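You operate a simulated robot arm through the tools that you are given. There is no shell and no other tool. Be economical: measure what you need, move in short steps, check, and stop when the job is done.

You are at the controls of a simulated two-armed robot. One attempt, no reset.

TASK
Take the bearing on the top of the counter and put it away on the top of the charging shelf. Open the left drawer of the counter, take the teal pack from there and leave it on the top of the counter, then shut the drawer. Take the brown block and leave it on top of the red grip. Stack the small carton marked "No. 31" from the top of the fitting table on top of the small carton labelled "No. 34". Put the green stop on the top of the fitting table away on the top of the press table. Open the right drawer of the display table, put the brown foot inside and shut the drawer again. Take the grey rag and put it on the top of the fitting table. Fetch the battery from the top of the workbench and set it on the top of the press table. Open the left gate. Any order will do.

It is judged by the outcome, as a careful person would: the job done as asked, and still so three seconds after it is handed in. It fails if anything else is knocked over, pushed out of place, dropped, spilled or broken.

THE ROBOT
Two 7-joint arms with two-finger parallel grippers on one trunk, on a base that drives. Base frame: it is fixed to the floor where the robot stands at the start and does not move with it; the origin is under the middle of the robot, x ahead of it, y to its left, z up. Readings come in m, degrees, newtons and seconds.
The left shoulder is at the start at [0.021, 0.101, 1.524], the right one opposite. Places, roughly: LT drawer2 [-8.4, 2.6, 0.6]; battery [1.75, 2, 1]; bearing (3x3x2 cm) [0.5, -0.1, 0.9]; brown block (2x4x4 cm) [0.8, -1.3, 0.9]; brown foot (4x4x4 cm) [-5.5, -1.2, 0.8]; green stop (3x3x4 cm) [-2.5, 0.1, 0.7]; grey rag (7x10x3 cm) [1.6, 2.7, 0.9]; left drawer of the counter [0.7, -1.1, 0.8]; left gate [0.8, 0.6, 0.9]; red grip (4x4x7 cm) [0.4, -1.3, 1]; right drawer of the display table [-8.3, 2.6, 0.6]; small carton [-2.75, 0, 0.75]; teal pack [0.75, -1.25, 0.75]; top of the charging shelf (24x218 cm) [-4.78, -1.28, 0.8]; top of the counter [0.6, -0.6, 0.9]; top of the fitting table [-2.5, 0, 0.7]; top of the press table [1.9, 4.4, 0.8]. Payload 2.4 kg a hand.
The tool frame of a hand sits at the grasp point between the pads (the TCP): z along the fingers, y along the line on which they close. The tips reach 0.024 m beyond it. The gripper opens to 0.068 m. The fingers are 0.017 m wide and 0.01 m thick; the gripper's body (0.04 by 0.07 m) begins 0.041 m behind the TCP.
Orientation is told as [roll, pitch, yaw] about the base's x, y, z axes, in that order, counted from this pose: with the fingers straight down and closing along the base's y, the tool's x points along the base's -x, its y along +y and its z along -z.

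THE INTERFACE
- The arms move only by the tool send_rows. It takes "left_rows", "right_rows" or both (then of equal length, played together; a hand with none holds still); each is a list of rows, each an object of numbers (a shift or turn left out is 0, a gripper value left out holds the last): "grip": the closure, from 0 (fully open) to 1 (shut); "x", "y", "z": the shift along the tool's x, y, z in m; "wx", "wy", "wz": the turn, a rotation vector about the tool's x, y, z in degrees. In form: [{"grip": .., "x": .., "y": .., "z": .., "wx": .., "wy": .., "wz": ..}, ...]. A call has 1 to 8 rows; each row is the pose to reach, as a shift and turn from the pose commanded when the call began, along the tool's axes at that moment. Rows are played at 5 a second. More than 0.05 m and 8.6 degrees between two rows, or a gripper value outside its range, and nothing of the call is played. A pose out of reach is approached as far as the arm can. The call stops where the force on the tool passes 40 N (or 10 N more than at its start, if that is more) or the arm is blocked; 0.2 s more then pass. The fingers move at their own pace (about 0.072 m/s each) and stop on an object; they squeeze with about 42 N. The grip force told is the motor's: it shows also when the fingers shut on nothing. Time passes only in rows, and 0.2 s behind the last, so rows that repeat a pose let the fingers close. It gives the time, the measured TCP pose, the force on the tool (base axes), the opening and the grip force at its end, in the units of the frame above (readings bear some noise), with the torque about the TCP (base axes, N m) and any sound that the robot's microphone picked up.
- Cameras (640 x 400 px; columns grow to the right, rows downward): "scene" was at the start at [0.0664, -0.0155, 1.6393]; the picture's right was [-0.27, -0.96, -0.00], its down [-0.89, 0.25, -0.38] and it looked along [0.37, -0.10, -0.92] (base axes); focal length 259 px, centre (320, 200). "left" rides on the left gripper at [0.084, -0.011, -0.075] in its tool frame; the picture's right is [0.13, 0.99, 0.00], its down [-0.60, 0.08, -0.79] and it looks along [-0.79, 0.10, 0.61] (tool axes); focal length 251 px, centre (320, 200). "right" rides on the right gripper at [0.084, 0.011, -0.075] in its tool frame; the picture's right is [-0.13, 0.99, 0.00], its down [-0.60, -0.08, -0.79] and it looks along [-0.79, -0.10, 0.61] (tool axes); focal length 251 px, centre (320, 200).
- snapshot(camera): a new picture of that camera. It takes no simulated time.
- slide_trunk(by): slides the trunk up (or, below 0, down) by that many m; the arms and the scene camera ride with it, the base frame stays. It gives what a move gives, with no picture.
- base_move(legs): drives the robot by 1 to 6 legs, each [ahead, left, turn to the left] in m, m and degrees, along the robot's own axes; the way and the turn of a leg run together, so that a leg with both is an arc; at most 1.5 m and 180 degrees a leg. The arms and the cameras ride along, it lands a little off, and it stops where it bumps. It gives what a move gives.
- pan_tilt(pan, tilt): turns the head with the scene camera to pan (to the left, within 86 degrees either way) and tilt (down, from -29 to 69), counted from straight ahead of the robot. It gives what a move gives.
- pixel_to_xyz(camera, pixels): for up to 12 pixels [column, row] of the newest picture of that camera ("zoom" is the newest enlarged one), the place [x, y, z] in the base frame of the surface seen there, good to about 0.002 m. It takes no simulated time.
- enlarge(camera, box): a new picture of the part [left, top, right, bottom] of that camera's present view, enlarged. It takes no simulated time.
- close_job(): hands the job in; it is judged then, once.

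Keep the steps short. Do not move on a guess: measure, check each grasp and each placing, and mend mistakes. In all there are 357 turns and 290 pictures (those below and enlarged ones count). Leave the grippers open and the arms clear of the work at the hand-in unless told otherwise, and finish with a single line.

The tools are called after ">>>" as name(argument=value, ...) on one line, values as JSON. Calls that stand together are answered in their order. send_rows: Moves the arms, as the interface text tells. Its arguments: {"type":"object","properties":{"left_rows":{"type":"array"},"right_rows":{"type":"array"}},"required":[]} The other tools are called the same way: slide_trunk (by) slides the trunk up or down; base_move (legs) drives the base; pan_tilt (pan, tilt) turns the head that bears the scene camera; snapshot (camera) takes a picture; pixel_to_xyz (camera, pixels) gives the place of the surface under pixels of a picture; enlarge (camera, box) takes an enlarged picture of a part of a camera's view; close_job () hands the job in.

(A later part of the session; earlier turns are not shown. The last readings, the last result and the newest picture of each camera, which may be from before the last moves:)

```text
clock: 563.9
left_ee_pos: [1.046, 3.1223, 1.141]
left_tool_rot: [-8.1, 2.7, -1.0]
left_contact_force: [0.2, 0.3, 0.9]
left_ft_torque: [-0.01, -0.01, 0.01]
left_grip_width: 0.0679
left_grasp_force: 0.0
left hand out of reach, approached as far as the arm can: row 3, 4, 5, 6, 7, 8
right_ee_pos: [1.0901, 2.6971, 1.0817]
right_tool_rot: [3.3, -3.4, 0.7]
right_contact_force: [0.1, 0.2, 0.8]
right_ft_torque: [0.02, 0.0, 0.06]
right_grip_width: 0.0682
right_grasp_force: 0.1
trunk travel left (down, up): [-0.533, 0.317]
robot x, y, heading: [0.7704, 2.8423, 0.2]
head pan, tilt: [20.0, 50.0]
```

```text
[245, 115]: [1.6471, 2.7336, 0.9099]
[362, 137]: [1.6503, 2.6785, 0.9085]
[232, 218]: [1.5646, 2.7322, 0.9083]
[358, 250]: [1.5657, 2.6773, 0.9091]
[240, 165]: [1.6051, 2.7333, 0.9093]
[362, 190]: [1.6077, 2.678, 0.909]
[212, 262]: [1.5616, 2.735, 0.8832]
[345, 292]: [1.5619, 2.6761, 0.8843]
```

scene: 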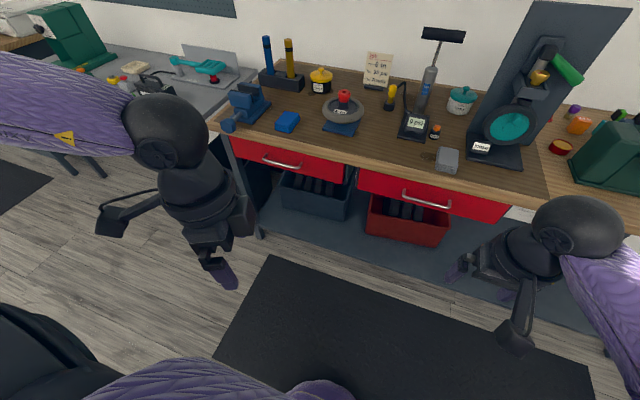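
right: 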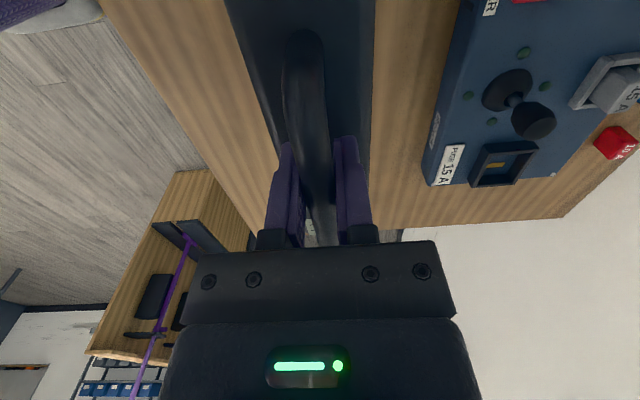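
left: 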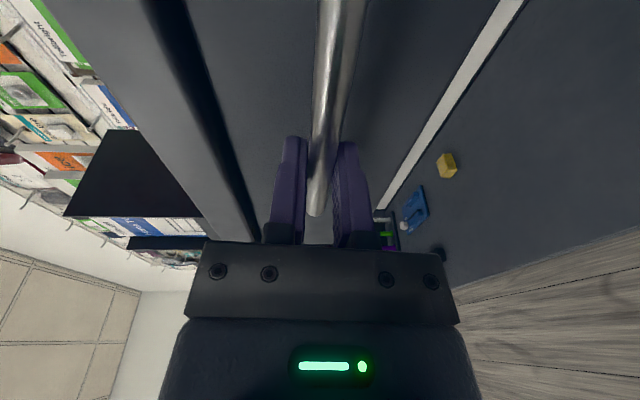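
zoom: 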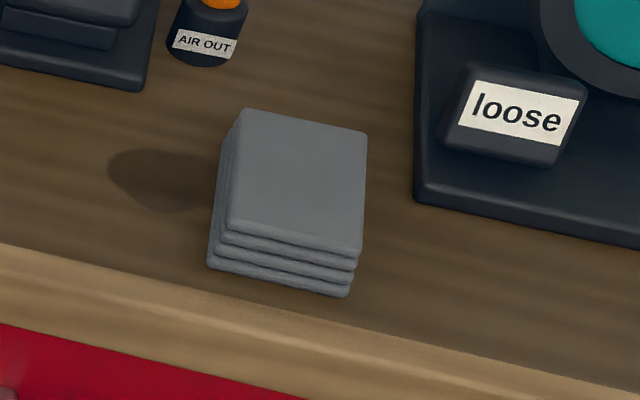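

The rag is ≈62 mm wide (y 2.675–2.737), x 1.56–1.655, square to me. The opening (68 mm) fits. Drive in.

>>> base_move(legs=[[0.42, -0.035, 0]])

>>> slide_trunk(by=-0.1)

>>> send_rows(right_rows=[{"wx": 3.4, "wy": 3.4, "x": -0.03, "z": -0.02}, {"wx": 3.4, "wy": 3.4, "x": -0.06, "z": -0.02}, {"wx": 3.4, "wy": 3.4, "x": -0.09, "z": -0.02}])

>>> snapshot(camera="right")

```text
clock: 566.5
left_ee_pos: [1.4683, 3.0912, 1.1408]
left_tool_rot: [-8.0, 2.7, -1.2]
left_contact_force: [-0.2, -0.2, -0.7]
left_ft_torque: [-0.01, 0.0, 0.0]
left_grip_width: 0.0681
left_grasp_force: 0.0
right_ee_pos: [1.5123, 2.6657, 1.0817]
right_tool_rot: [3.5, -3.3, 0.6]
right_contact_force: [0.5, 0.0, 0.3]
right_ft_torque: [0.0, 0.02, -0.02]
right_grip_width: 0.0681
right_grasp_force: 0.0
trunk travel left (down, up): [-0.533, 0.317]
robot x, y, heading: [1.1931, 2.8079, 0.1]
head pan, tilt: [20.0, 50.0]
```

```text
clock: 567.8
left_ee_pos: [1.4675, 3.0905, 1.0414]
left_tool_rot: [-8.2, 2.6, -1.2]
left_contact_force: [0.7, 0.2, 0.2]
left_ft_torque: [0.02, 0.01, 0.0]
left_grip_width: 0.0678
left_grasp_force: 0.1
right_ee_pos: [1.5116, 2.6654, 0.9823]
right_tool_rot: [3.4, -3.4, 0.6]
right_contact_force: [0.7, 0.0, -0.3]
right_ft_torque: [0.0, 0.01, -0.01]
right_grip_width: 0.068
right_grasp_force: 0.0
trunk travel left (down, up): [-0.433, 0.417]
robot x, y, heading: [1.1963, 2.8111, 0.8]
head pan, tilt: [20.0, 50.0]
```

```text
clock: 568.6
left_ee_pos: [1.4687, 3.0904, 1.0416]
left_tool_rot: [-8.1, 2.7, -1.2]
left_contact_force: [0.5, -0.1, 0.2]
left_ft_torque: [-0.03, 0.0, 0.02]
left_grip_width: 0.0679
left_grasp_force: 0.2
right_ee_pos: [1.6, 2.6653, 1.0057]
right_tool_rot: [-0.1, 0.2, 0.7]
right_contact_force: [1.3, 0.4, 0.5]
right_ft_torque: [-0.01, 0.03, -0.03]
right_grip_width: 0.068
right_grasp_force: 0.1
trunk travel left (down, up): [-0.433, 0.417]
robot x, y, heading: [1.1918, 2.8121, 0.6]
head pan, tilt: [20.0, 50.0]
```

```text
138 pictures are left
```

right: 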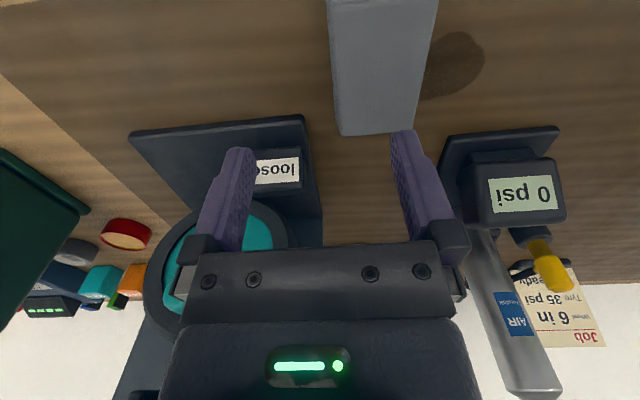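

>>> pixel_to_xyz(camera="right", pixels=[[333, 60], [429, 60], [336, 110], [420, 110], [331, 20], [434, 20]])

>>> send_rows(right_rows=[{"y": 0.02}, {"y": 0.04, "z": 0.02}, {"y": 0.04, "z": 0.05}])

>>> snapshot(camera="right")

```text
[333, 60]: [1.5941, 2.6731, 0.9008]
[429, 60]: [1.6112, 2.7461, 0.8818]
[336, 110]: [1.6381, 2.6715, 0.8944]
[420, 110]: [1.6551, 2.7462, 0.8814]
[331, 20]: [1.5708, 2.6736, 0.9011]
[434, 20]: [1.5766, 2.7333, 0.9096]
```

```text
clock: 569.4
left_ee_pos: [1.4675, 3.0918, 1.0402]
left_tool_rot: [-8.2, 2.7, -1.1]
left_contact_force: [-0.7, -0.3, 0.0]
left_ft_torque: [0.02, 0.04, 0.03]
left_grip_width: 0.068
left_grasp_force: 0.0
right_ee_pos: [1.5991, 2.7049, 0.9565]
right_tool_rot: [0.0, 0.0, 0.7]
right_contact_force: [0.2, 0.4, 0.0]
right_ft_torque: [-0.01, 0.0, -0.01]
right_grip_width: 0.0679
right_grasp_force: 0.0
trunk travel left (down, up): [-0.433, 0.417]
robot x, y, heading: [1.1941, 2.8089, 0.3]
head pan, tilt: [20.0, 50.0]
```

```text
137 pictures are left
```

right: 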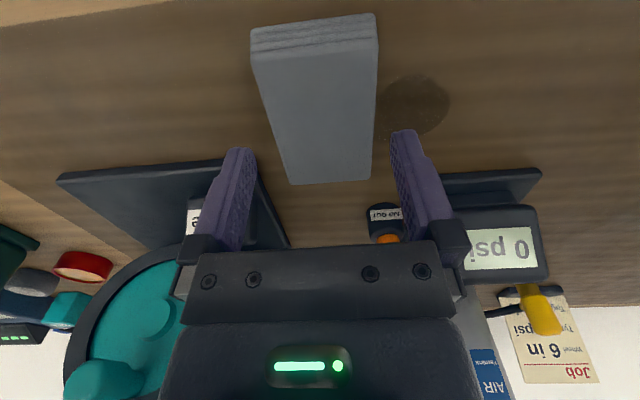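

>>> pixel_to_xyz(camera="right", pixels=[[257, 60], [374, 55], [270, 110], [372, 110], [285, 165], [369, 165]])

```text
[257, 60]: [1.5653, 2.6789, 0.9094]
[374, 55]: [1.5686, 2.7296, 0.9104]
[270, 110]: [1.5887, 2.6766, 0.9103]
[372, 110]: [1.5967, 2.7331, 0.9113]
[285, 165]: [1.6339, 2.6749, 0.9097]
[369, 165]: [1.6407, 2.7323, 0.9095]
```

Centred (rag centre y≈2.7045). Descend to z 0.907 and close.

>>> send_rows(right_rows=[{"z": 0.025}, {"z": 0.049}, {"z": 0.049, "grip": 1}, {"z": 0.049, "grip": 1}, {"z": 0.049, "grip": 1}])

>>> snapshot(camera="right")

```text
clock: 570.6
left_ee_pos: [1.4679, 3.0907, 1.0418]
left_tool_rot: [-8.1, 2.6, -1.3]
left_contact_force: [-0.9, -0.3, 0.4]
left_ft_torque: [0.02, 0.01, -0.02]
left_grip_width: 0.0682
left_grasp_force: 0.0
right_ee_pos: [1.6011, 2.7045, 0.9084]
right_tool_rot: [0.0, 0.1, 0.7]
right_contact_force: [4.1, -2.6, 15.8]
right_ft_torque: [-0.1, -0.16, -0.09]
right_grip_width: 0.0642
right_grasp_force: 41.8
trunk travel left (down, up): [-0.433, 0.417]
robot x, y, heading: [1.194, 2.8131, 0.5]
head pan, tilt: [20.0, 50.0]
```

```text
136 pictures are left
```

right: 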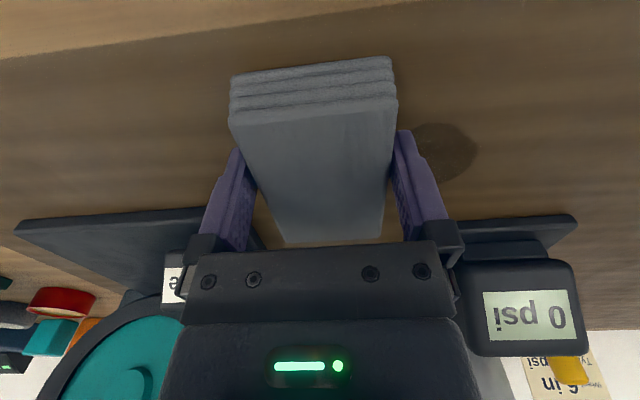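

Gripped (64 mm). Lift with the trunk and check.

>>> slide_trunk(by=0.15)

>>> snapshot(camera="right")

```text
clock: 572.4
left_ee_pos: [1.4684, 3.0907, 1.1905]
left_tool_rot: [-8.2, 2.7, -1.2]
left_contact_force: [-0.6, -0.5, -0.4]
left_ft_torque: [0.02, -0.01, 0.03]
left_grip_width: 0.0676
left_grasp_force: 0.1
right_ee_pos: [1.6001, 2.7052, 1.0572]
right_tool_rot: [0.0, 0.1, 0.6]
right_contact_force: [0.1, -0.1, 0.1]
right_ft_torque: [-0.06, 0.03, -0.01]
right_grip_width: 0.0639
right_grasp_force: 42.0
trunk travel left (down, up): [-0.583, 0.267]
robot x, y, heading: [1.1955, 2.8114, 0.3]
head pan, tilt: [20.0, 50.0]
```

```text
135 pictures are left
```

right: 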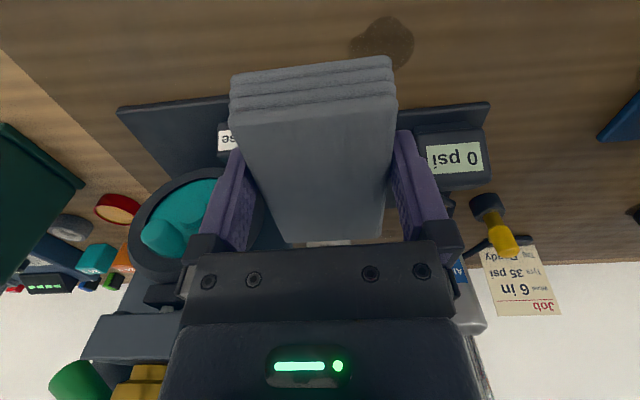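

Held. Now drive to the fitting table's east end.

>>> base_move(legs=[[-0.3, 0, 0], [0, -0.5, 0], [0, 0, 180], [0.83, 0.753, 0], [0.83, 0.753, 0], [0.75, 0.753, 0]])

>>> pan_tilt(pan=0, tilt=50)

>>> snapshot(camera="scene")

```text
clock: 600.0
left_ee_pos: [-1.7314, -0.292, 1.1909]
left_tool_rot: [-8.2, 2.6, 179.8]
left_contact_force: [-0.2, -0.3, 0.5]
left_ft_torque: [-0.01, -0.01, 0.01]
left_grip_width: 0.0676
left_grasp_force: 0.2
right_ee_pos: [-1.8688, 0.0921, 1.0581]
right_tool_rot: [0.0, 0.1, -178.3]
right_contact_force: [-0.5, -0.5, -1.2]
right_ft_torque: [-0.02, -0.01, 0.07]
right_grip_width: 0.0641
right_grasp_force: 41.8
trunk travel left (down, up): [-0.583, 0.267]
robot x, y, heading: [-1.4601, -0.0056, -178.3]
head pan, tilt: [20.0, 50.0]
```

```text
clock: 600.9
left_ee_pos: [-1.7309, -0.2922, 1.1916]
left_tool_rot: [-8.1, 2.7, 179.9]
left_contact_force: [-1.0, 0.4, -0.1]
left_ft_torque: [0.02, 0.04, 0.01]
left_grip_width: 0.0681
left_grasp_force: 0.0
right_ee_pos: [-1.8699, 0.0917, 1.0585]
right_tool_rot: [0.0, 0.0, -178.2]
right_contact_force: [-0.9, -0.4, 0.1]
right_ft_torque: [-0.01, 0.01, 0.0]
right_grip_width: 0.0639
right_grasp_force: 42.0
trunk travel left (down, up): [-0.583, 0.267]
robot x, y, heading: [-1.4627, -0.0046, -178.5]
head pan, tilt: [0.0, 50.0]
```

```text
134 pictures are left
```

scene: 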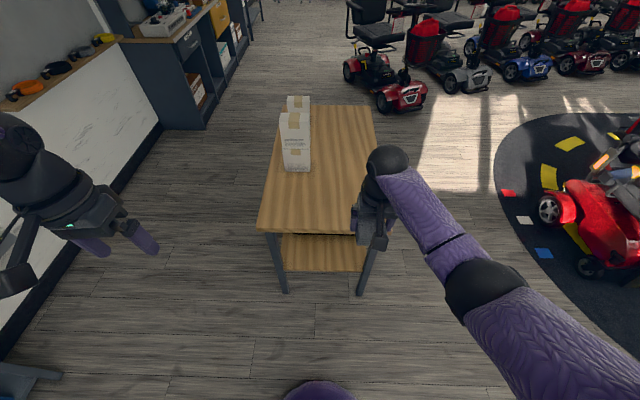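

>>> base_move(legs=[[0.35, 0.03, 0]])

>>> slide_trunk(by=-0.24)

>>> send_rows(right_rows=[{"z": 0.03}, {"z": 0.055}, {"z": 0.066}])

>>> snapshot(camera="right")

```text
clock: 603.1
left_ee_pos: [-2.0804, -0.3319, 1.192]
left_tool_rot: [-8.0, 2.7, 179.8]
left_contact_force: [0.4, 0.1, 0.0]
left_ft_torque: [-0.01, -0.01, 0.01]
left_grip_width: 0.0679
left_grasp_force: 0.1
right_ee_pos: [-2.2194, 0.0514, 1.0574]
right_tool_rot: [-0.1, 0.2, -178.3]
right_contact_force: [-0.9, -0.5, -0.8]
right_ft_torque: [0.0, -0.02, 0.0]
right_grip_width: 0.064
right_grasp_force: 42.0
trunk travel left (down, up): [-0.583, 0.267]
robot x, y, heading: [-1.8125, -0.0464, -178.4]
head pan, tilt: [0.0, 50.0]
```

```text
clock: 605.6
left_ee_pos: [-2.0793, -0.3312, 0.9512]
left_tool_rot: [-8.2, 2.6, 179.8]
left_contact_force: [-0.3, 0.1, -0.3]
left_ft_torque: [-0.01, -0.01, -0.01]
left_grip_width: 0.0681
left_grasp_force: 0.0
right_ee_pos: [-2.2187, 0.0504, 0.8184]
right_tool_rot: [0.0, 0.0, -178.2]
right_contact_force: [0.8, -0.4, 0.4]
right_ft_torque: [-0.01, -0.03, -0.02]
right_grip_width: 0.0641
right_grasp_force: 42.7
trunk travel left (down, up): [-0.343, 0.507]
robot x, y, heading: [-1.8077, -0.044, -178.2]
head pan, tilt: [0.0, 50.0]
```

```text
clock: 606.4
left_ee_pos: [-2.0797, -0.3324, 0.9507]
left_tool_rot: [-8.2, 2.7, 179.8]
left_contact_force: [0.0, 0.9, 0.2]
left_ft_torque: [0.0, 0.03, 0.05]
left_grip_width: 0.0679
left_grasp_force: 0.0
right_ee_pos: [-2.2178, 0.0509, 0.7521]
right_tool_rot: [-0.1, 0.0, -178.2]
right_contact_force: [-0.5, 0.5, -0.9]
right_ft_torque: [-0.06, 0.0, 0.01]
right_grip_width: 0.0639
right_grasp_force: 42.2
trunk travel left (down, up): [-0.343, 0.507]
robot x, y, heading: [-1.8109, -0.0455, -178.3]
head pan, tilt: [0.0, 50.0]
```

```text
133 pictures are left
```

right: 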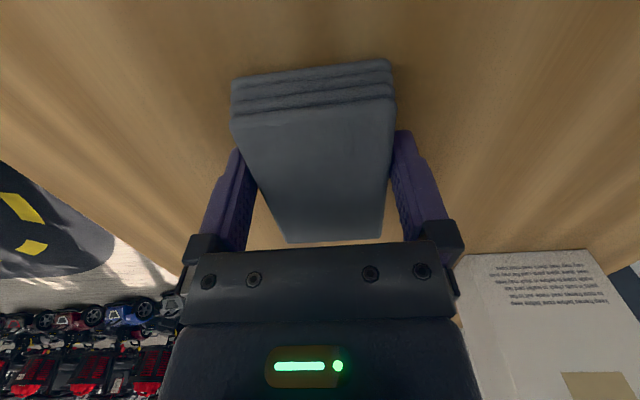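

Lower the last 4 mm, open, rise.

>>> send_rows(right_rows=[{"z": 0.004}, {"z": 0.004, "grip": 0}, {"z": 0.004, "grip": 0}, {"z": 0.004, "grip": 0}, {"z": -0.04}, {"z": -0.08}])

>>> slide_trunk(by=0.25)

>>> base_move(legs=[[-0.35, 0, 0]])

>>> snapshot(camera="scene")

```text
clock: 607.8
left_ee_pos: [-2.0786, -0.3315, 0.9508]
left_tool_rot: [-8.3, 2.7, 179.8]
left_contact_force: [-0.1, -0.4, 0.0]
left_ft_torque: [0.01, -0.02, 0.0]
left_grip_width: 0.0682
left_grasp_force: 0.0
right_ee_pos: [-2.2191, 0.0488, 0.8319]
right_tool_rot: [-0.1, 0.1, -178.2]
right_contact_force: [-0.8, -0.8, -0.1]
right_ft_torque: [0.03, -0.02, 0.01]
right_grip_width: 0.0681
right_grasp_force: 0.1
trunk travel left (down, up): [-0.343, 0.507]
robot x, y, heading: [-1.8081, -0.0483, -178.3]
head pan, tilt: [0.0, 50.0]
```

```text
clock: 610.4
left_ee_pos: [-2.0796, -0.3314, 1.2011]
left_tool_rot: [-8.2, 2.7, 179.8]
left_contact_force: [0.0, 0.3, -0.4]
left_ft_torque: [-0.02, -0.03, -0.02]
left_grip_width: 0.068
left_grasp_force: 0.1
right_ee_pos: [-2.2177, 0.0513, 1.0811]
right_tool_rot: [0.0, 0.1, -178.2]
right_contact_force: [-0.5, 0.4, -0.3]
right_ft_torque: [0.06, -0.01, 0.03]
right_grip_width: 0.0677
right_grasp_force: 0.1
trunk travel left (down, up): [-0.593, 0.257]
robot x, y, heading: [-1.8116, -0.0434, -178.5]
head pan, tilt: [0.0, 50.0]
```

```text
clock: 612.7
left_ee_pos: [-1.724, -0.3216, 1.2015]
left_tool_rot: [-8.2, 2.6, 179.6]
left_contact_force: [0.0, 0.2, 0.6]
left_ft_torque: [0.06, 0.0, 0.01]
left_grip_width: 0.0678
left_grasp_force: 0.1
right_ee_pos: [-1.8642, 0.0615, 1.0819]
right_tool_rot: [0.0, 0.0, -178.3]
right_contact_force: [-0.4, -0.7, 0.3]
right_ft_torque: [-0.01, 0.02, -0.02]
right_grip_width: 0.0681
right_grasp_force: 0.1
trunk travel left (down, up): [-0.593, 0.257]
robot x, y, heading: [-1.4598, -0.0363, -178.4]
head pan, tilt: [0.0, 50.0]
```

```text
132 pictures are left
```

scene: 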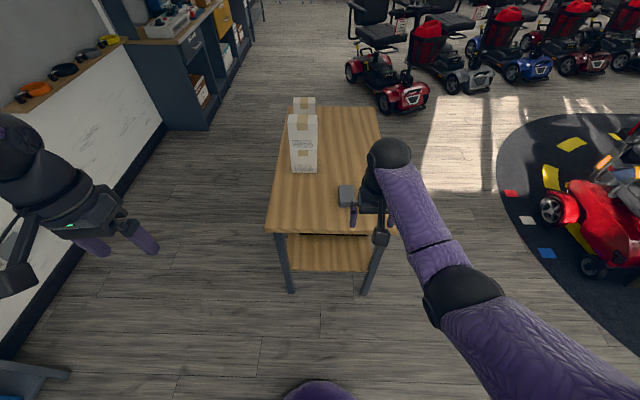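

The rag lies on the fitting table. Now to the staff side of the counter: tuck the right hand, and drive round via the north of the gate.

>>> send_rows(right_rows=[{"x": 0.03, "y": -0.02}, {"x": 0.06, "y": -0.04}, {"x": 0.1, "y": -0.06}])

>>> base_move(legs=[[0, 0, 178], [1.0, 0.98, 0], [0.7, 0.66, 0], [0.9, -0.1, 0], [0, 0, -110]])

>>> pan_tilt(pan=-15, tilt=35)

>>> snapshot(camera="scene")

```text
clock: 613.5
left_ee_pos: [-1.7254, -0.3225, 1.2012]
left_tool_rot: [-8.0, 2.6, 179.7]
left_contact_force: [-0.1, 0.5, 0.5]
left_ft_torque: [-0.01, 0.01, 0.01]
left_grip_width: 0.068
left_grasp_force: 0.0
right_ee_pos: [-1.765, 0.1259, 1.0828]
right_tool_rot: [0.0, 0.0, -178.2]
right_contact_force: [0.6, -0.4, 0.9]
right_ft_torque: [-0.04, -0.01, 0.02]
right_grip_width: 0.0682
right_grasp_force: 0.1
trunk travel left (down, up): [-0.593, 0.257]
robot x, y, heading: [-1.4616, -0.0353, -178.6]
head pan, tilt: [0.0, 50.0]
```

```text
clock: 641.3
left_ee_pos: [1.3242, 1.0991, 1.2011]
left_tool_rot: [-8.2, 2.7, -112.8]
left_contact_force: [-0.5, 0.2, 0.9]
left_ft_torque: [0.02, 0.02, 0.0]
left_grip_width: 0.0678
left_grasp_force: 0.1
right_ee_pos: [0.8949, 1.2322, 1.0811]
right_tool_rot: [0.0, 0.1, -110.7]
right_contact_force: [0.1, -0.3, 0.0]
right_ft_torque: [0.02, -0.01, -0.02]
right_grip_width: 0.0681
right_grasp_force: 0.1
trunk travel left (down, up): [-0.593, 0.257]
robot x, y, heading: [1.1652, 1.4553, -110.7]
head pan, tilt: [0.0, 50.0]
```

```text
clock: 642.0
left_ee_pos: [1.3251, 1.0981, 1.2012]
left_tool_rot: [-8.3, 2.7, -112.8]
left_contact_force: [-0.3, -0.3, -0.5]
left_ft_torque: [0.02, 0.02, 0.03]
left_grip_width: 0.0682
left_grasp_force: 0.0
right_ee_pos: [0.8948, 1.2312, 1.0833]
right_tool_rot: [0.0, -0.1, -110.7]
right_contact_force: [0.7, -0.3, 0.1]
right_ft_torque: [0.02, -0.01, 0.0]
right_grip_width: 0.068
right_grasp_force: 0.1
trunk travel left (down, up): [-0.593, 0.257]
robot x, y, heading: [1.1636, 1.453, -111.1]
head pan, tilt: [-15.0, 35.0]
```

```text
131 pictures are left
```

scene: 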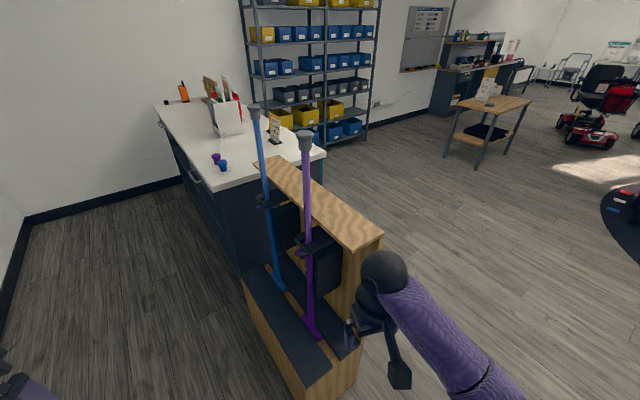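

This is a cane stand: two canes with dark parts around. I enlarge it.

>>> enlarge(camera="scene", box=[230, 90, 400, 370])

```text
1.43 times, centred on (315, 230) of scene
```

zoom: 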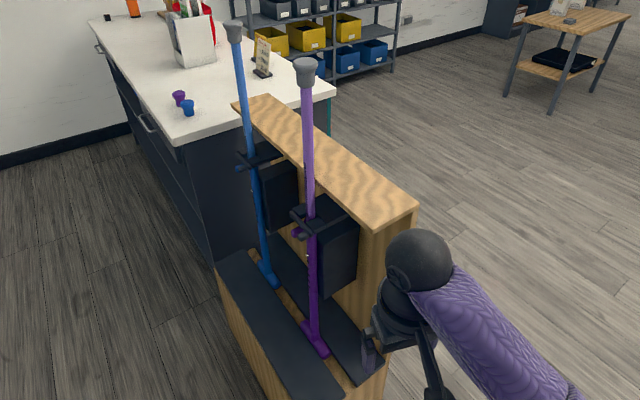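

>>> pixel_to_xyz(camera="scene", pixels=[[290, 340], [252, 290], [325, 360], [262, 165], [304, 160], [270, 200], [310, 245], [330, 330], [272, 265], [300, 200]])

>>> base_move(legs=[[0, 0.5, 0], [0.75, 0, 0], [0, 0, -68]])

>>> pan_tilt(pan=0, tilt=40)

>>> snapshot(camera="scene")

```text
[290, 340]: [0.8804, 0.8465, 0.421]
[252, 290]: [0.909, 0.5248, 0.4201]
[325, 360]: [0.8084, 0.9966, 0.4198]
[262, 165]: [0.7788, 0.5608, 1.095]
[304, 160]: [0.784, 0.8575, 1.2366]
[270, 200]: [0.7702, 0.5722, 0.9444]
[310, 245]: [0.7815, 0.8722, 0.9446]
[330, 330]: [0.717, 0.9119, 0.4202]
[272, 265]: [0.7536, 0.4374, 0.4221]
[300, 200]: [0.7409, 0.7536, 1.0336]
```

```text
clock: 651.6
left_ee_pos: [1.0942, 0.2908, 1.2007]
left_tool_rot: [-8.1, 2.7, -179.9]
left_contact_force: [0.3, -0.1, 0.0]
left_ft_torque: [-0.01, 0.02, 0.02]
left_grip_width: 0.0679
left_grasp_force: 0.0
right_ee_pos: [1.0507, 0.7368, 1.0837]
right_tool_rot: [0.0, 0.1, -177.9]
right_contact_force: [-0.6, -1.1, 0.7]
right_ft_torque: [-0.01, 0.01, 0.0]
right_grip_width: 0.0681
right_grasp_force: 0.0
trunk travel left (down, up): [-0.593, 0.257]
robot x, y, heading: [1.3577, 0.5755, -178.1]
head pan, tilt: [-15.0, 35.0]
```

```text
clock: 652.3
left_ee_pos: [1.0946, 0.2911, 1.2006]
left_tool_rot: [-8.2, 2.7, -179.9]
left_contact_force: [0.3, 0.3, -0.2]
left_ft_torque: [0.03, -0.01, 0.02]
left_grip_width: 0.0679
left_grasp_force: 0.1
right_ee_pos: [1.0505, 0.7367, 1.0838]
right_tool_rot: [0.0, 0.1, -177.8]
right_contact_force: [-1.0, 0.1, -0.7]
right_ft_torque: [0.0, -0.02, 0.02]
right_grip_width: 0.0679
right_grasp_force: 0.1
trunk travel left (down, up): [-0.593, 0.257]
robot x, y, heading: [1.3602, 0.5783, -178.2]
head pan, tilt: [0.0, 40.0]
```

```text
129 pictures are left
```

scene: 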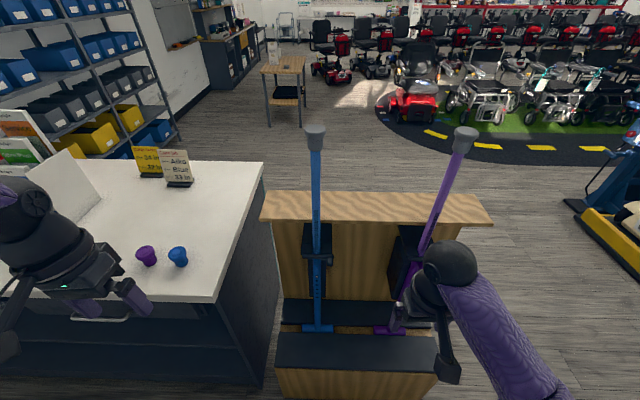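

>>> enlarge(camera="scene", box=[270, 190, 370, 345])

>>> enlarge(camera="scene", box=[295, 215, 345, 275])

```text
2.58 times, centred on (320, 268) of scene
```

zoom: 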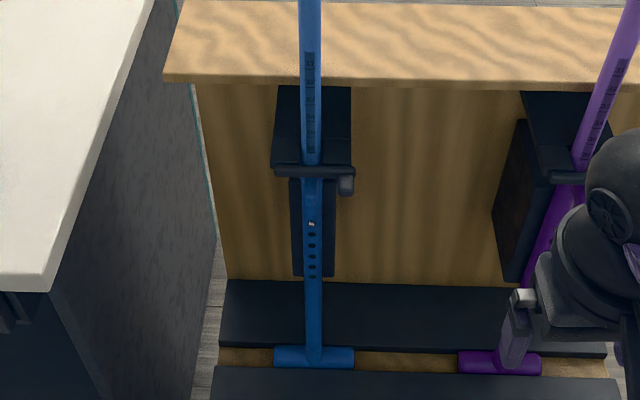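

```text
6.67 times, centred on (320, 245) of scene
```

zoom: 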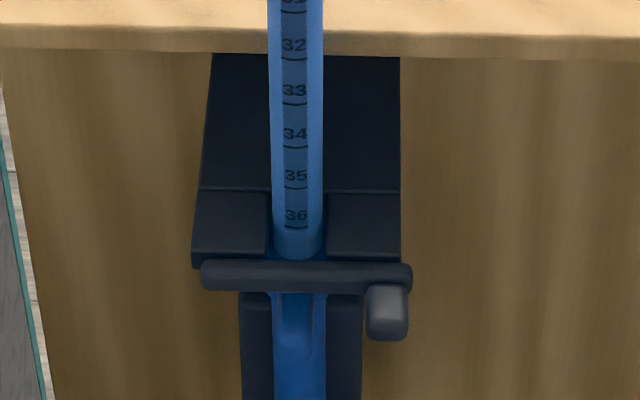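

>>> pixel_to_xyz(camera="zoom", pixels=[[212, 275], [300, 275], [390, 275], [388, 305], [388, 332], [230, 220], [360, 220], [295, 215], [300, 340], [260, 340], [230, 120], [380, 320]])

```text
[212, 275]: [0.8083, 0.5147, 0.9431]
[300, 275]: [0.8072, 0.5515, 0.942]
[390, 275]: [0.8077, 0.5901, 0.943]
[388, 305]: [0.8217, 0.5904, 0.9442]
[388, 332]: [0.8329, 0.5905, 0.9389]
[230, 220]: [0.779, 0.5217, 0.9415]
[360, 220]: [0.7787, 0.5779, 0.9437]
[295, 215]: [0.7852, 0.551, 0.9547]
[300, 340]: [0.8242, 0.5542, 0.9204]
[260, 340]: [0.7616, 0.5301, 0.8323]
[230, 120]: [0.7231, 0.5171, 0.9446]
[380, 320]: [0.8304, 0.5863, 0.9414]
```

The left gate: a bar at x≈0.805, y 0.512–0.597, z≈0.94 across the cane slot, with a peg at its right end (y 0.59) pointing toward me (x 0.815–0.835). I'll grip the peg with the right hand, tilted. First position the robot.

>>> base_move(legs=[[0, 0.05, -1.5], [0.15, 0, 0]])

>>> send_rows(right_rows=[{"wy": -7.5}, {"wy": -15}, {"wy": -22.5}, {"wy": -30}], left_rows=[{"z": -0.02}, {"z": -0.04}, {"z": -0.06}, {"z": -0.08}])

>>> slide_trunk(by=-0.12)

>>> snapshot(camera="scene")

>>> snapshot(camera="right")

```text
clock: 654.2
left_ee_pos: [0.938, 0.2467, 1.1996]
left_tool_rot: [-8.2, 2.7, 178.6]
left_contact_force: [0.5, -0.2, 1.0]
left_ft_torque: [-0.01, -0.04, 0.0]
left_grip_width: 0.0681
left_grasp_force: 0.0
right_ee_pos: [0.9055, 0.6939, 1.0821]
right_tool_rot: [0.0, 0.1, -179.3]
right_contact_force: [-0.1, 0.6, -0.3]
right_ft_torque: [0.0, 0.03, -0.03]
right_grip_width: 0.0681
right_grasp_force: 0.1
trunk travel left (down, up): [-0.593, 0.257]
robot x, y, heading: [1.2091, 0.5215, -179.6]
head pan, tilt: [0.0, 40.0]
```

```text
clock: 655.2
left_ee_pos: [0.9354, 0.2343, 1.2805]
left_tool_rot: [-8.2, 2.6, 178.5]
left_contact_force: [0.3, -0.2, -0.5]
left_ft_torque: [0.0, 0.03, 0.0]
left_grip_width: 0.0679
left_grasp_force: 0.1
right_ee_pos: [0.9069, 0.6934, 1.0829]
right_tool_rot: [0.0, -30.1, -179.2]
right_contact_force: [-0.7, -0.9, 0.3]
right_ft_torque: [0.0, -0.01, -0.01]
right_grip_width: 0.0676
right_grasp_force: 0.0
trunk travel left (down, up): [-0.593, 0.257]
robot x, y, heading: [1.2116, 0.5263, -179.7]
head pan, tilt: [0.0, 40.0]
```

```text
clock: 656.7
left_ee_pos: [0.9343, 0.2353, 1.159]
left_tool_rot: [-8.2, 2.6, 178.6]
left_contact_force: [-0.8, -0.2, 0.9]
left_ft_torque: [0.0, 0.0, 0.01]
left_grip_width: 0.0681
left_grasp_force: 0.0
right_ee_pos: [0.9077, 0.6939, 0.9633]
right_tool_rot: [0.0, -30.0, -179.3]
right_contact_force: [0.4, 0.6, 0.3]
right_ft_torque: [0.01, -0.02, 0.01]
right_grip_width: 0.0681
right_grasp_force: 0.1
trunk travel left (down, up): [-0.473, 0.377]
robot x, y, heading: [1.2137, 0.5247, -179.9]
head pan, tilt: [0.0, 40.0]
```

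```text
126 pictures are left
```

scene: 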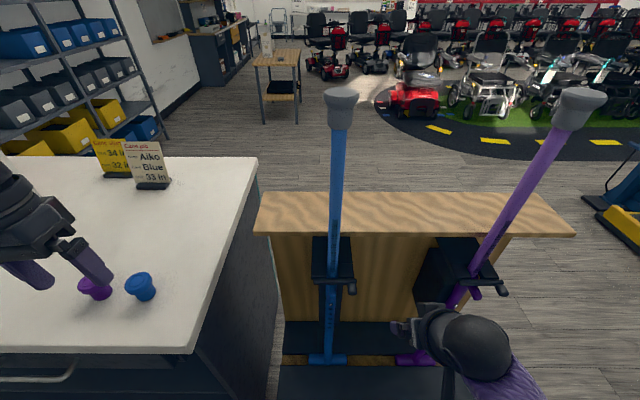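

```text
125 pictures are left
```

right: 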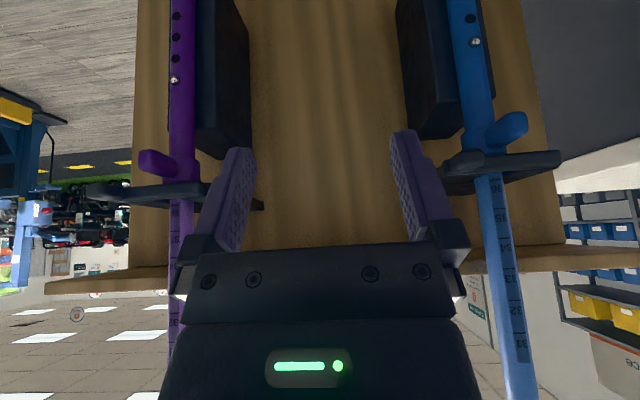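

>>> enlarge(camera="right", box=[420, 90, 580, 210])

>>> pixel_to_xyz(camera="zoom", pixels=[[120, 255], [160, 300], [210, 290], [340, 170], [390, 150], [380, 200], [520, 270], [330, 290], [250, 290], [160, 255], [340, 210]])

```text
3.33 times, centred on (500, 150) of right
```

zoom: 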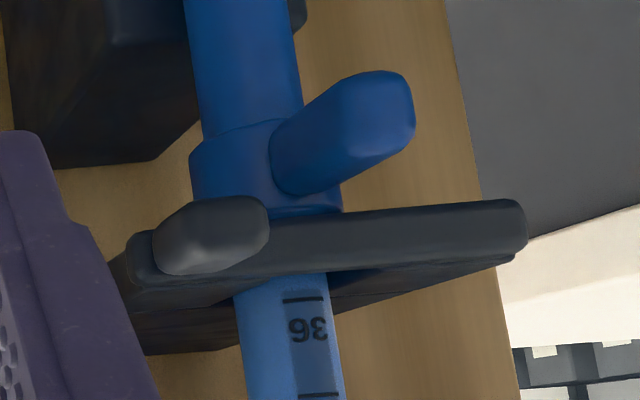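

```text
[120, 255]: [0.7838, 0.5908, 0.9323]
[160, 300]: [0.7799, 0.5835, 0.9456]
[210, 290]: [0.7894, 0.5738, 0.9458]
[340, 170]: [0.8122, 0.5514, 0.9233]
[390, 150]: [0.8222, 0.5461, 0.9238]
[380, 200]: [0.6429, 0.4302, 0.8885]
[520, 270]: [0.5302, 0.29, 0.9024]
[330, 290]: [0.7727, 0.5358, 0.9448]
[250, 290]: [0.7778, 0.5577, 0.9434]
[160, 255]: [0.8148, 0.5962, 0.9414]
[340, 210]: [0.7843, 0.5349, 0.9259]
```

>>> pixel_to_xyz(camera="zoom", pixels=[[200, 230], [245, 215], [175, 255], [220, 250], [200, 210], [165, 225], [300, 230], [400, 225], [500, 215], [400, 80], [360, 110], [300, 150]])

```text
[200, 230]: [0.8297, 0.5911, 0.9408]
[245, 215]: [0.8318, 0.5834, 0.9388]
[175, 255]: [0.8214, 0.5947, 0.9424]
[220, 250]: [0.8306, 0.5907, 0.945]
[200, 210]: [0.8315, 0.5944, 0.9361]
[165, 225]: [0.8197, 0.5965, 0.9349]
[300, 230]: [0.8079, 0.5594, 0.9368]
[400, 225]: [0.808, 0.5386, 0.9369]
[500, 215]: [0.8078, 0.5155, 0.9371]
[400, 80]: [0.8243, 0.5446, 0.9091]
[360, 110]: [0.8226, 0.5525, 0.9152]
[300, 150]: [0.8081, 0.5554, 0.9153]
```

Peg centre (x 0.81–0.832, y 0.590, z 0.939). I narrow the fingers to ~35 mm and approach: first sideways, then forward over the peg.

>>> send_rows(right_rows=[{"y": 0.035, "grip": 0.48}, {"y": 0.07, "grip": 0.48}, {"y": 0.104, "grip": 0.48}, {"y": 0.104, "x": 0.008, "z": 0.014}, {"y": 0.104, "x": -0.025, "z": 0.034}])

>>> snapshot(camera="right")

>>> enlarge(camera="scene", box=[280, 200, 440, 330])

```text
clock: 657.9
left_ee_pos: [0.9349, 0.2337, 1.1598]
left_tool_rot: [-8.2, 2.8, 178.6]
left_contact_force: [0.7, -1.0, 0.3]
left_ft_torque: [0.0, 0.02, -0.02]
left_grip_width: 0.0681
left_grasp_force: 0.1
right_ee_pos: [0.8676, 0.5896, 0.9458]
right_tool_rot: [0.0, -29.9, -179.3]
right_contact_force: [0.2, -0.5, 0.5]
right_ft_torque: [0.0, -0.02, 0.02]
right_grip_width: 0.0355
right_grasp_force: 0.1
trunk travel left (down, up): [-0.473, 0.377]
robot x, y, heading: [1.2151, 0.5279, -179.8]
head pan, tilt: [0.0, 40.0]
```

```text
123 pictures are left
```

right: 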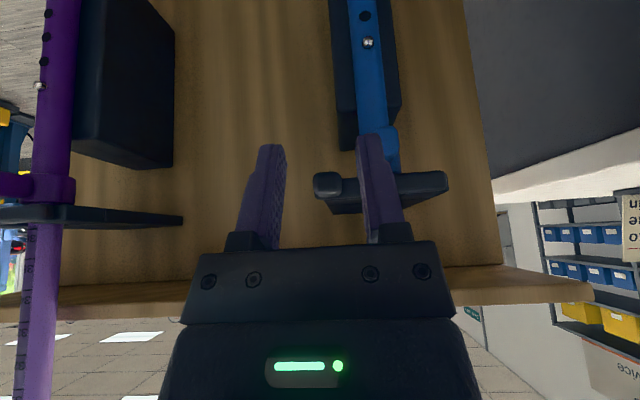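

```text
3.08 times, centred on (360, 265) of scene
```

zoom: 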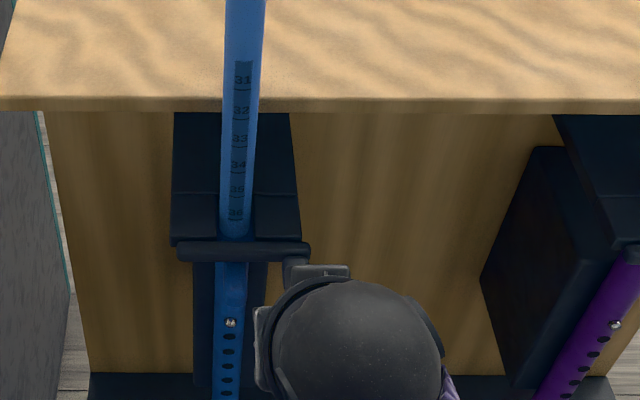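

The peg is between the fingers. Forward 4 cm and close.

>>> send_rows(right_rows=[{"x": -0.017, "z": 0.01}, {"x": -0.0346, "z": 0.02}, {"x": -0.0346, "z": 0.02, "grip": 1}, {"x": -0.0346, "z": 0.02, "grip": 1}, {"x": -0.0346, "z": 0.02, "grip": 1}])

>>> snapshot(camera="right")

```text
clock: 659.1
left_ee_pos: [0.9344, 0.2339, 1.1612]
left_tool_rot: [-8.3, 2.7, 178.7]
left_contact_force: [0.1, -0.3, 0.1]
left_ft_torque: [0.0, 0.0, 0.0]
left_grip_width: 0.0676
left_grasp_force: 0.1
right_ee_pos: [0.8283, 0.5893, 0.9447]
right_tool_rot: [0.0, -30.1, -179.3]
right_contact_force: [-2.9, -0.9, -0.2]
right_ft_torque: [-0.12, -0.19, -0.37]
right_grip_width: 0.0175
right_grasp_force: 36.4
trunk travel left (down, up): [-0.473, 0.377]
robot x, y, heading: [1.2145, 0.5258, -179.4]
head pan, tilt: [0.0, 40.0]
```

```text
121 pictures are left
```

right: 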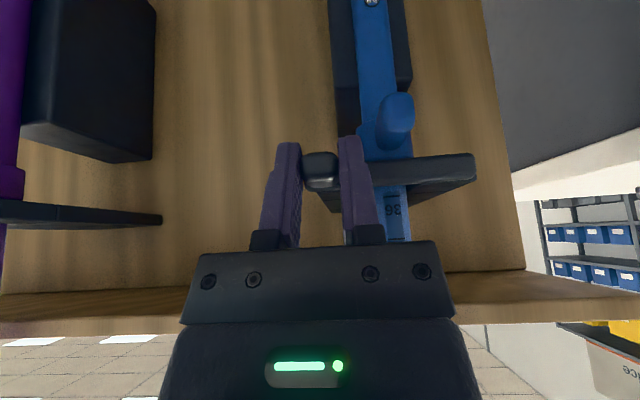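

The peg is gripped. Test: an 8° arc outward about a hinge at the bar's left end.

>>> send_rows(right_rows=[{"x": 0.0044, "y": 0.0021, "z": -0.0025, "wx": 2, "wz": 3.45}, {"x": 0.0087, "y": 0.0042, "z": -0.005, "wx": 4, "wz": 6.9}])

>>> snapshot(camera="right")

```text
clock: 659.7
left_ee_pos: [0.9332, 0.235, 1.1604]
left_tool_rot: [-8.3, 2.7, 178.7]
left_contact_force: [0.8, 0.1, 0.7]
left_ft_torque: [-0.01, 0.02, 0.01]
left_grip_width: 0.068
left_grasp_force: 0.0
right_ee_pos: [0.84, 0.5848, 0.9459]
right_tool_rot: [-0.1, -29.9, 172.7]
right_contact_force: [-5.3, -0.9, -1.1]
right_ft_torque: [-0.02, 0.52, -0.37]
right_grip_width: 0.0177
right_grasp_force: 36.5
trunk travel left (down, up): [-0.473, 0.377]
robot x, y, heading: [1.2136, 0.5265, -179.3]
head pan, tilt: [0.0, 40.0]
```

```text
120 pictures are left
```

right: 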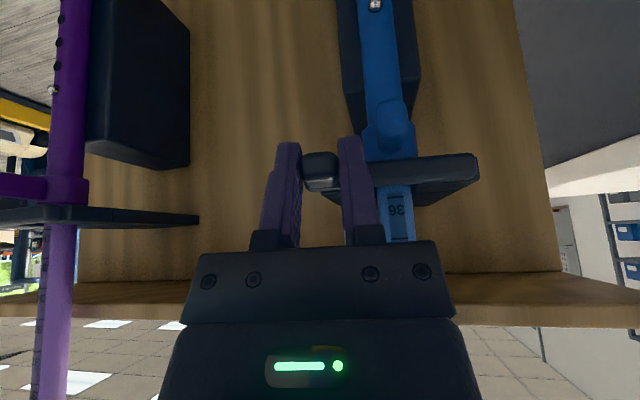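

It swings freely with ~5 N. Continue the arc to about 64°.

>>> send_rows(right_rows=[{"x": 0.0087, "y": 0.0042, "z": -0.005, "wx": 4, "wz": 6.9}, {"x": 0.0169, "y": 0.0099, "z": -0.0098, "wx": 8, "wz": 13.9}, {"x": 0.0242, "y": 0.0167, "z": -0.014, "wx": 12, "wz": 20.8}, {"x": 0.0308, "y": 0.0247, "z": -0.0178, "wx": 16, "wz": 27.7}, {"x": 0.0363, "y": 0.0337, "z": -0.021, "wx": 20, "wz": 34.6}, {"x": 0.0405, "y": 0.0434, "z": -0.0234, "wx": 24, "wz": 41.6}, {"x": 0.0436, "y": 0.0538, "z": -0.0252, "wx": 28, "wz": 48.5}])

>>> snapshot(camera="right")

>>> enlarge(camera="scene", box=[260, 200, 440, 340])

```text
clock: 660.3
left_ee_pos: [0.9356, 0.2312, 1.1598]
left_tool_rot: [-8.3, 2.7, 178.9]
left_contact_force: [0.1, 1.1, 0.1]
left_ft_torque: [-0.03, 0.0, -0.03]
left_grip_width: 0.068
left_grasp_force: 0.1
right_ee_pos: [0.8496, 0.5775, 0.946]
right_tool_rot: [-1.1, -30.9, 162.4]
right_contact_force: [2.2, -20.6, -6.9]
right_ft_torque: [-0.5, -0.01, 1.19]
right_grip_width: 0.0183
right_grasp_force: 36.1
trunk travel left (down, up): [-0.473, 0.377]
robot x, y, heading: [1.2144, 0.5235, -179.4]
head pan, tilt: [0.0, 40.0]
stopped in row 2 (right hand): the force on the tool passed its limit at 59 N (the readings are from after the stop); the commanded pose is now the measured one
```

```text
119 pictures are left
```

right: 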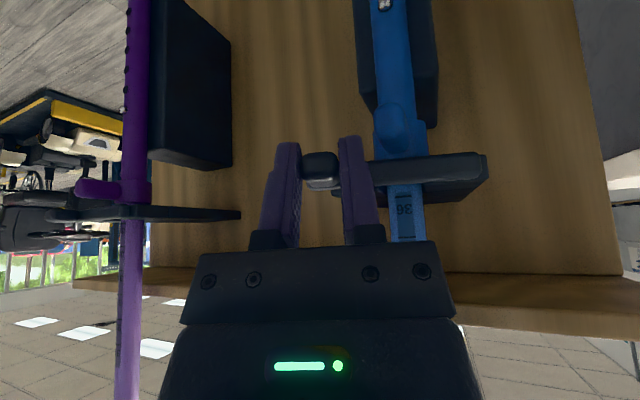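

```text
2.86 times, centred on (350, 270) of scene
```

zoom: 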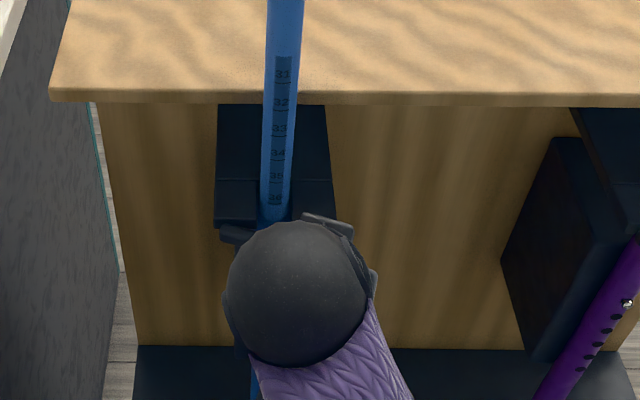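

>>> pixel_to_xyz(camera="right", pixels=[[484, 165], [460, 165], [430, 168], [400, 172], [380, 175], [320, 172], [335, 160], [398, 125]])

>>> enlarge(camera="right", box=[280, 90, 520, 240])

```text
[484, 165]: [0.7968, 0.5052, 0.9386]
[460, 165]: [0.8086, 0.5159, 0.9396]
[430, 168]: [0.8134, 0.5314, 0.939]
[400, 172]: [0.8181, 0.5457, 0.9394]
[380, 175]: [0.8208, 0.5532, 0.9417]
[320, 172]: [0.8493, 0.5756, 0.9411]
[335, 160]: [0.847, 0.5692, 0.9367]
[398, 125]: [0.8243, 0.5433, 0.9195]
```

```text
2.67 times, centred on (400, 165) of right
```

zoom: 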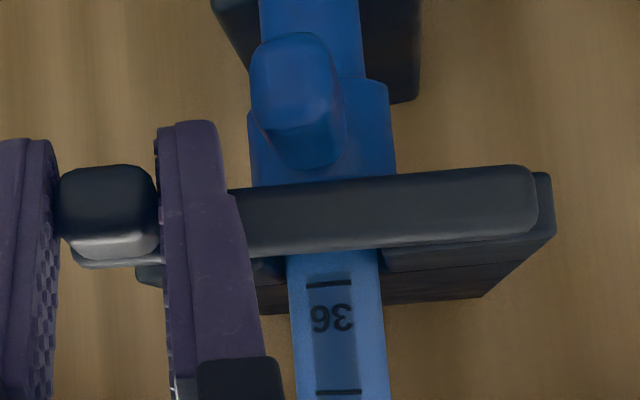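

The geometry fits (hinge ≈(0.802, 0.514), bar at 18°); the force was likely from moving too fast. I go on at 3° per row.

>>> send_rows(right_rows=[{"x": 0.0034, "y": 0.0014, "z": -0.002, "wx": 1.5, "wz": 2.6}, {"x": 0.0067, "y": 0.0031, "z": -0.0039, "wx": 3, "wz": 5.2}, {"x": 0.01, "y": 0.0049, "z": -0.0058, "wx": 4.5, "wz": 7.8}, {"x": 0.0131, "y": 0.0069, "z": -0.0076, "wx": 6, "wz": 10.4}, {"x": 0.0161, "y": 0.0091, "z": -0.0093, "wx": 7.5, "wz": 13}, {"x": 0.0191, "y": 0.0115, "z": -0.011, "wx": 9, "wz": 15.6}, {"x": 0.0219, "y": 0.0141, "z": -0.0127, "wx": 10.5, "wz": 18.2}, {"x": 0.0246, "y": 0.0168, "z": -0.0142, "wx": 12, "wz": 20.8}])

>>> snapshot(camera="right")

```text
clock: 660.7
left_ee_pos: [0.9364, 0.2275, 1.1587]
left_tool_rot: [-8.4, 2.7, 179.1]
left_contact_force: [-0.1, 0.2, 0.4]
left_ft_torque: [-0.02, 0.03, 0.03]
left_grip_width: 0.0679
left_grasp_force: 0.0
right_ee_pos: [0.8478, 0.579, 0.945]
right_tool_rot: [-1.7, -31.8, 161.4]
right_contact_force: [-0.1, -25.6, -10.6]
right_ft_torque: [-0.73, -0.16, 1.15]
right_grip_width: 0.0196
right_grasp_force: 37.0
trunk travel left (down, up): [-0.473, 0.377]
robot x, y, heading: [1.2136, 0.5267, -179.1]
head pan, tilt: [0.0, 40.0]
stopped in row 1 (right hand): the force on the tool passed its limit at 47 N (the readings are from after the stop); the commanded pose is now the measured one
```

```text
116 pictures are left
```

right: 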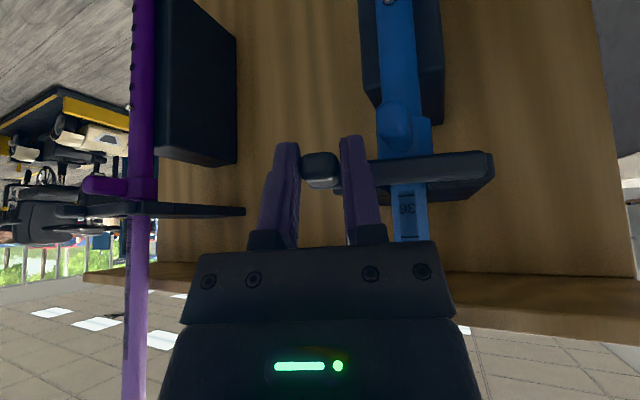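

There's a steady side force; the gripped peg may be jamming. I open a little and look whether the gate stays and the force vanishes.

>>> send_rows(right_rows=[{"grip": 0.45}, {"grip": 0.45}, {"grip": 0.45}])

>>> enlarge(camera="right", box=[240, 60, 560, 260])

```text
clock: 661.5
left_ee_pos: [0.9364, 0.2321, 1.161]
left_tool_rot: [-8.4, 2.6, 178.9]
left_contact_force: [0.5, 0.4, 0.1]
left_ft_torque: [0.02, 0.03, 0.01]
left_grip_width: 0.0679
left_grasp_force: 0.1
right_ee_pos: [0.8493, 0.5848, 0.9454]
right_tool_rot: [-1.7, -31.9, 160.9]
right_contact_force: [0.1, 0.5, 0.1]
right_ft_torque: [0.02, -0.02, 0.02]
right_grip_width: 0.0377
right_grasp_force: 0.1
trunk travel left (down, up): [-0.473, 0.377]
robot x, y, heading: [1.2133, 0.5276, -179.2]
head pan, tilt: [0.0, 40.0]
```

```text
2.00 times, centred on (400, 160) of right
```

zoom: 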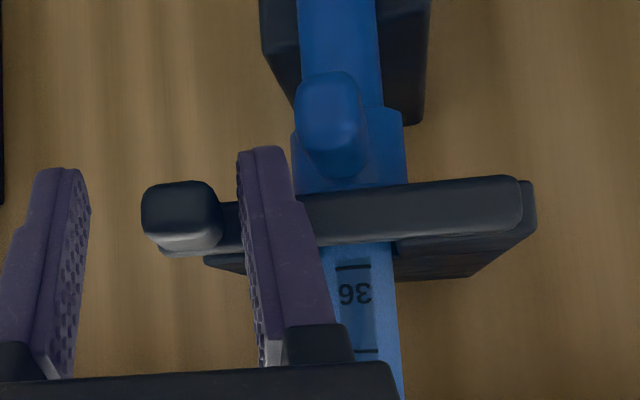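

Released, the force is gone; the gate stays at ≈19°. I continue without squeezing: peg caged between the open fingers, pushing it along the arc.

>>> send_rows(right_rows=[{"x": 0.0044, "y": 0.008, "z": -0.0026, "wx": 2, "wz": 3.5}, {"x": 0.0088, "y": 0.0162, "z": -0.0051, "wx": 4, "wz": 6.9}, {"x": 0.0131, "y": 0.0229, "z": -0.0076, "wx": 6, "wz": 10.4}, {"x": 0.0171, "y": 0.0259, "z": -0.0099, "wx": 8, "wz": 13.9}, {"x": 0.021, "y": 0.0292, "z": -0.0121, "wx": 10, "wz": 17.3}, {"x": 0.0246, "y": 0.0328, "z": -0.0142, "wx": 12, "wz": 20.8}, {"x": 0.028, "y": 0.0367, "z": -0.0162, "wx": 14, "wz": 24.2}, {"x": 0.0313, "y": 0.0408, "z": -0.0181, "wx": 16, "wz": 27.7}])

>>> snapshot(camera="right")

```text
clock: 662.1
left_ee_pos: [0.9384, 0.2247, 1.1594]
left_tool_rot: [-8.6, 2.6, 179.3]
left_contact_force: [0.3, 0.1, 0.5]
left_ft_torque: [0.02, 0.02, -0.03]
left_grip_width: 0.0682
left_grasp_force: 0.1
right_ee_pos: [0.8485, 0.603, 0.9326]
right_tool_rot: [-9.2, -35.4, 156.5]
right_contact_force: [0.5, -32.6, -8.3]
right_ft_torque: [0.12, -0.44, 0.63]
right_grip_width: 0.0603
right_grasp_force: 14.6
trunk travel left (down, up): [-0.473, 0.377]
robot x, y, heading: [1.2119, 0.5264, -178.7]
head pan, tilt: [0.0, 40.0]
stopped in row 3 (right hand): the force on the tool passed its limit at 42 N (the readings are from after the stop); the commanded pose is now the measured one
```

```text
114 pictures are left
```

right: 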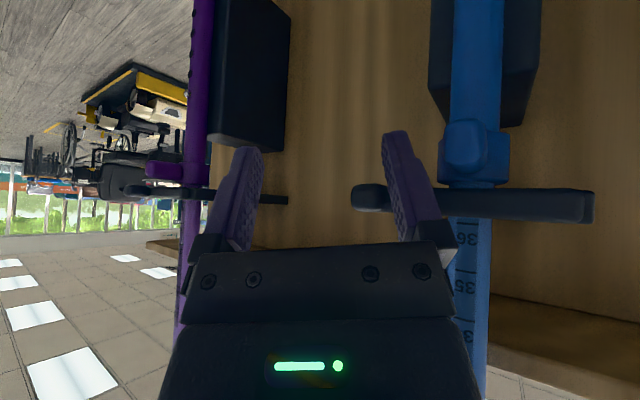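

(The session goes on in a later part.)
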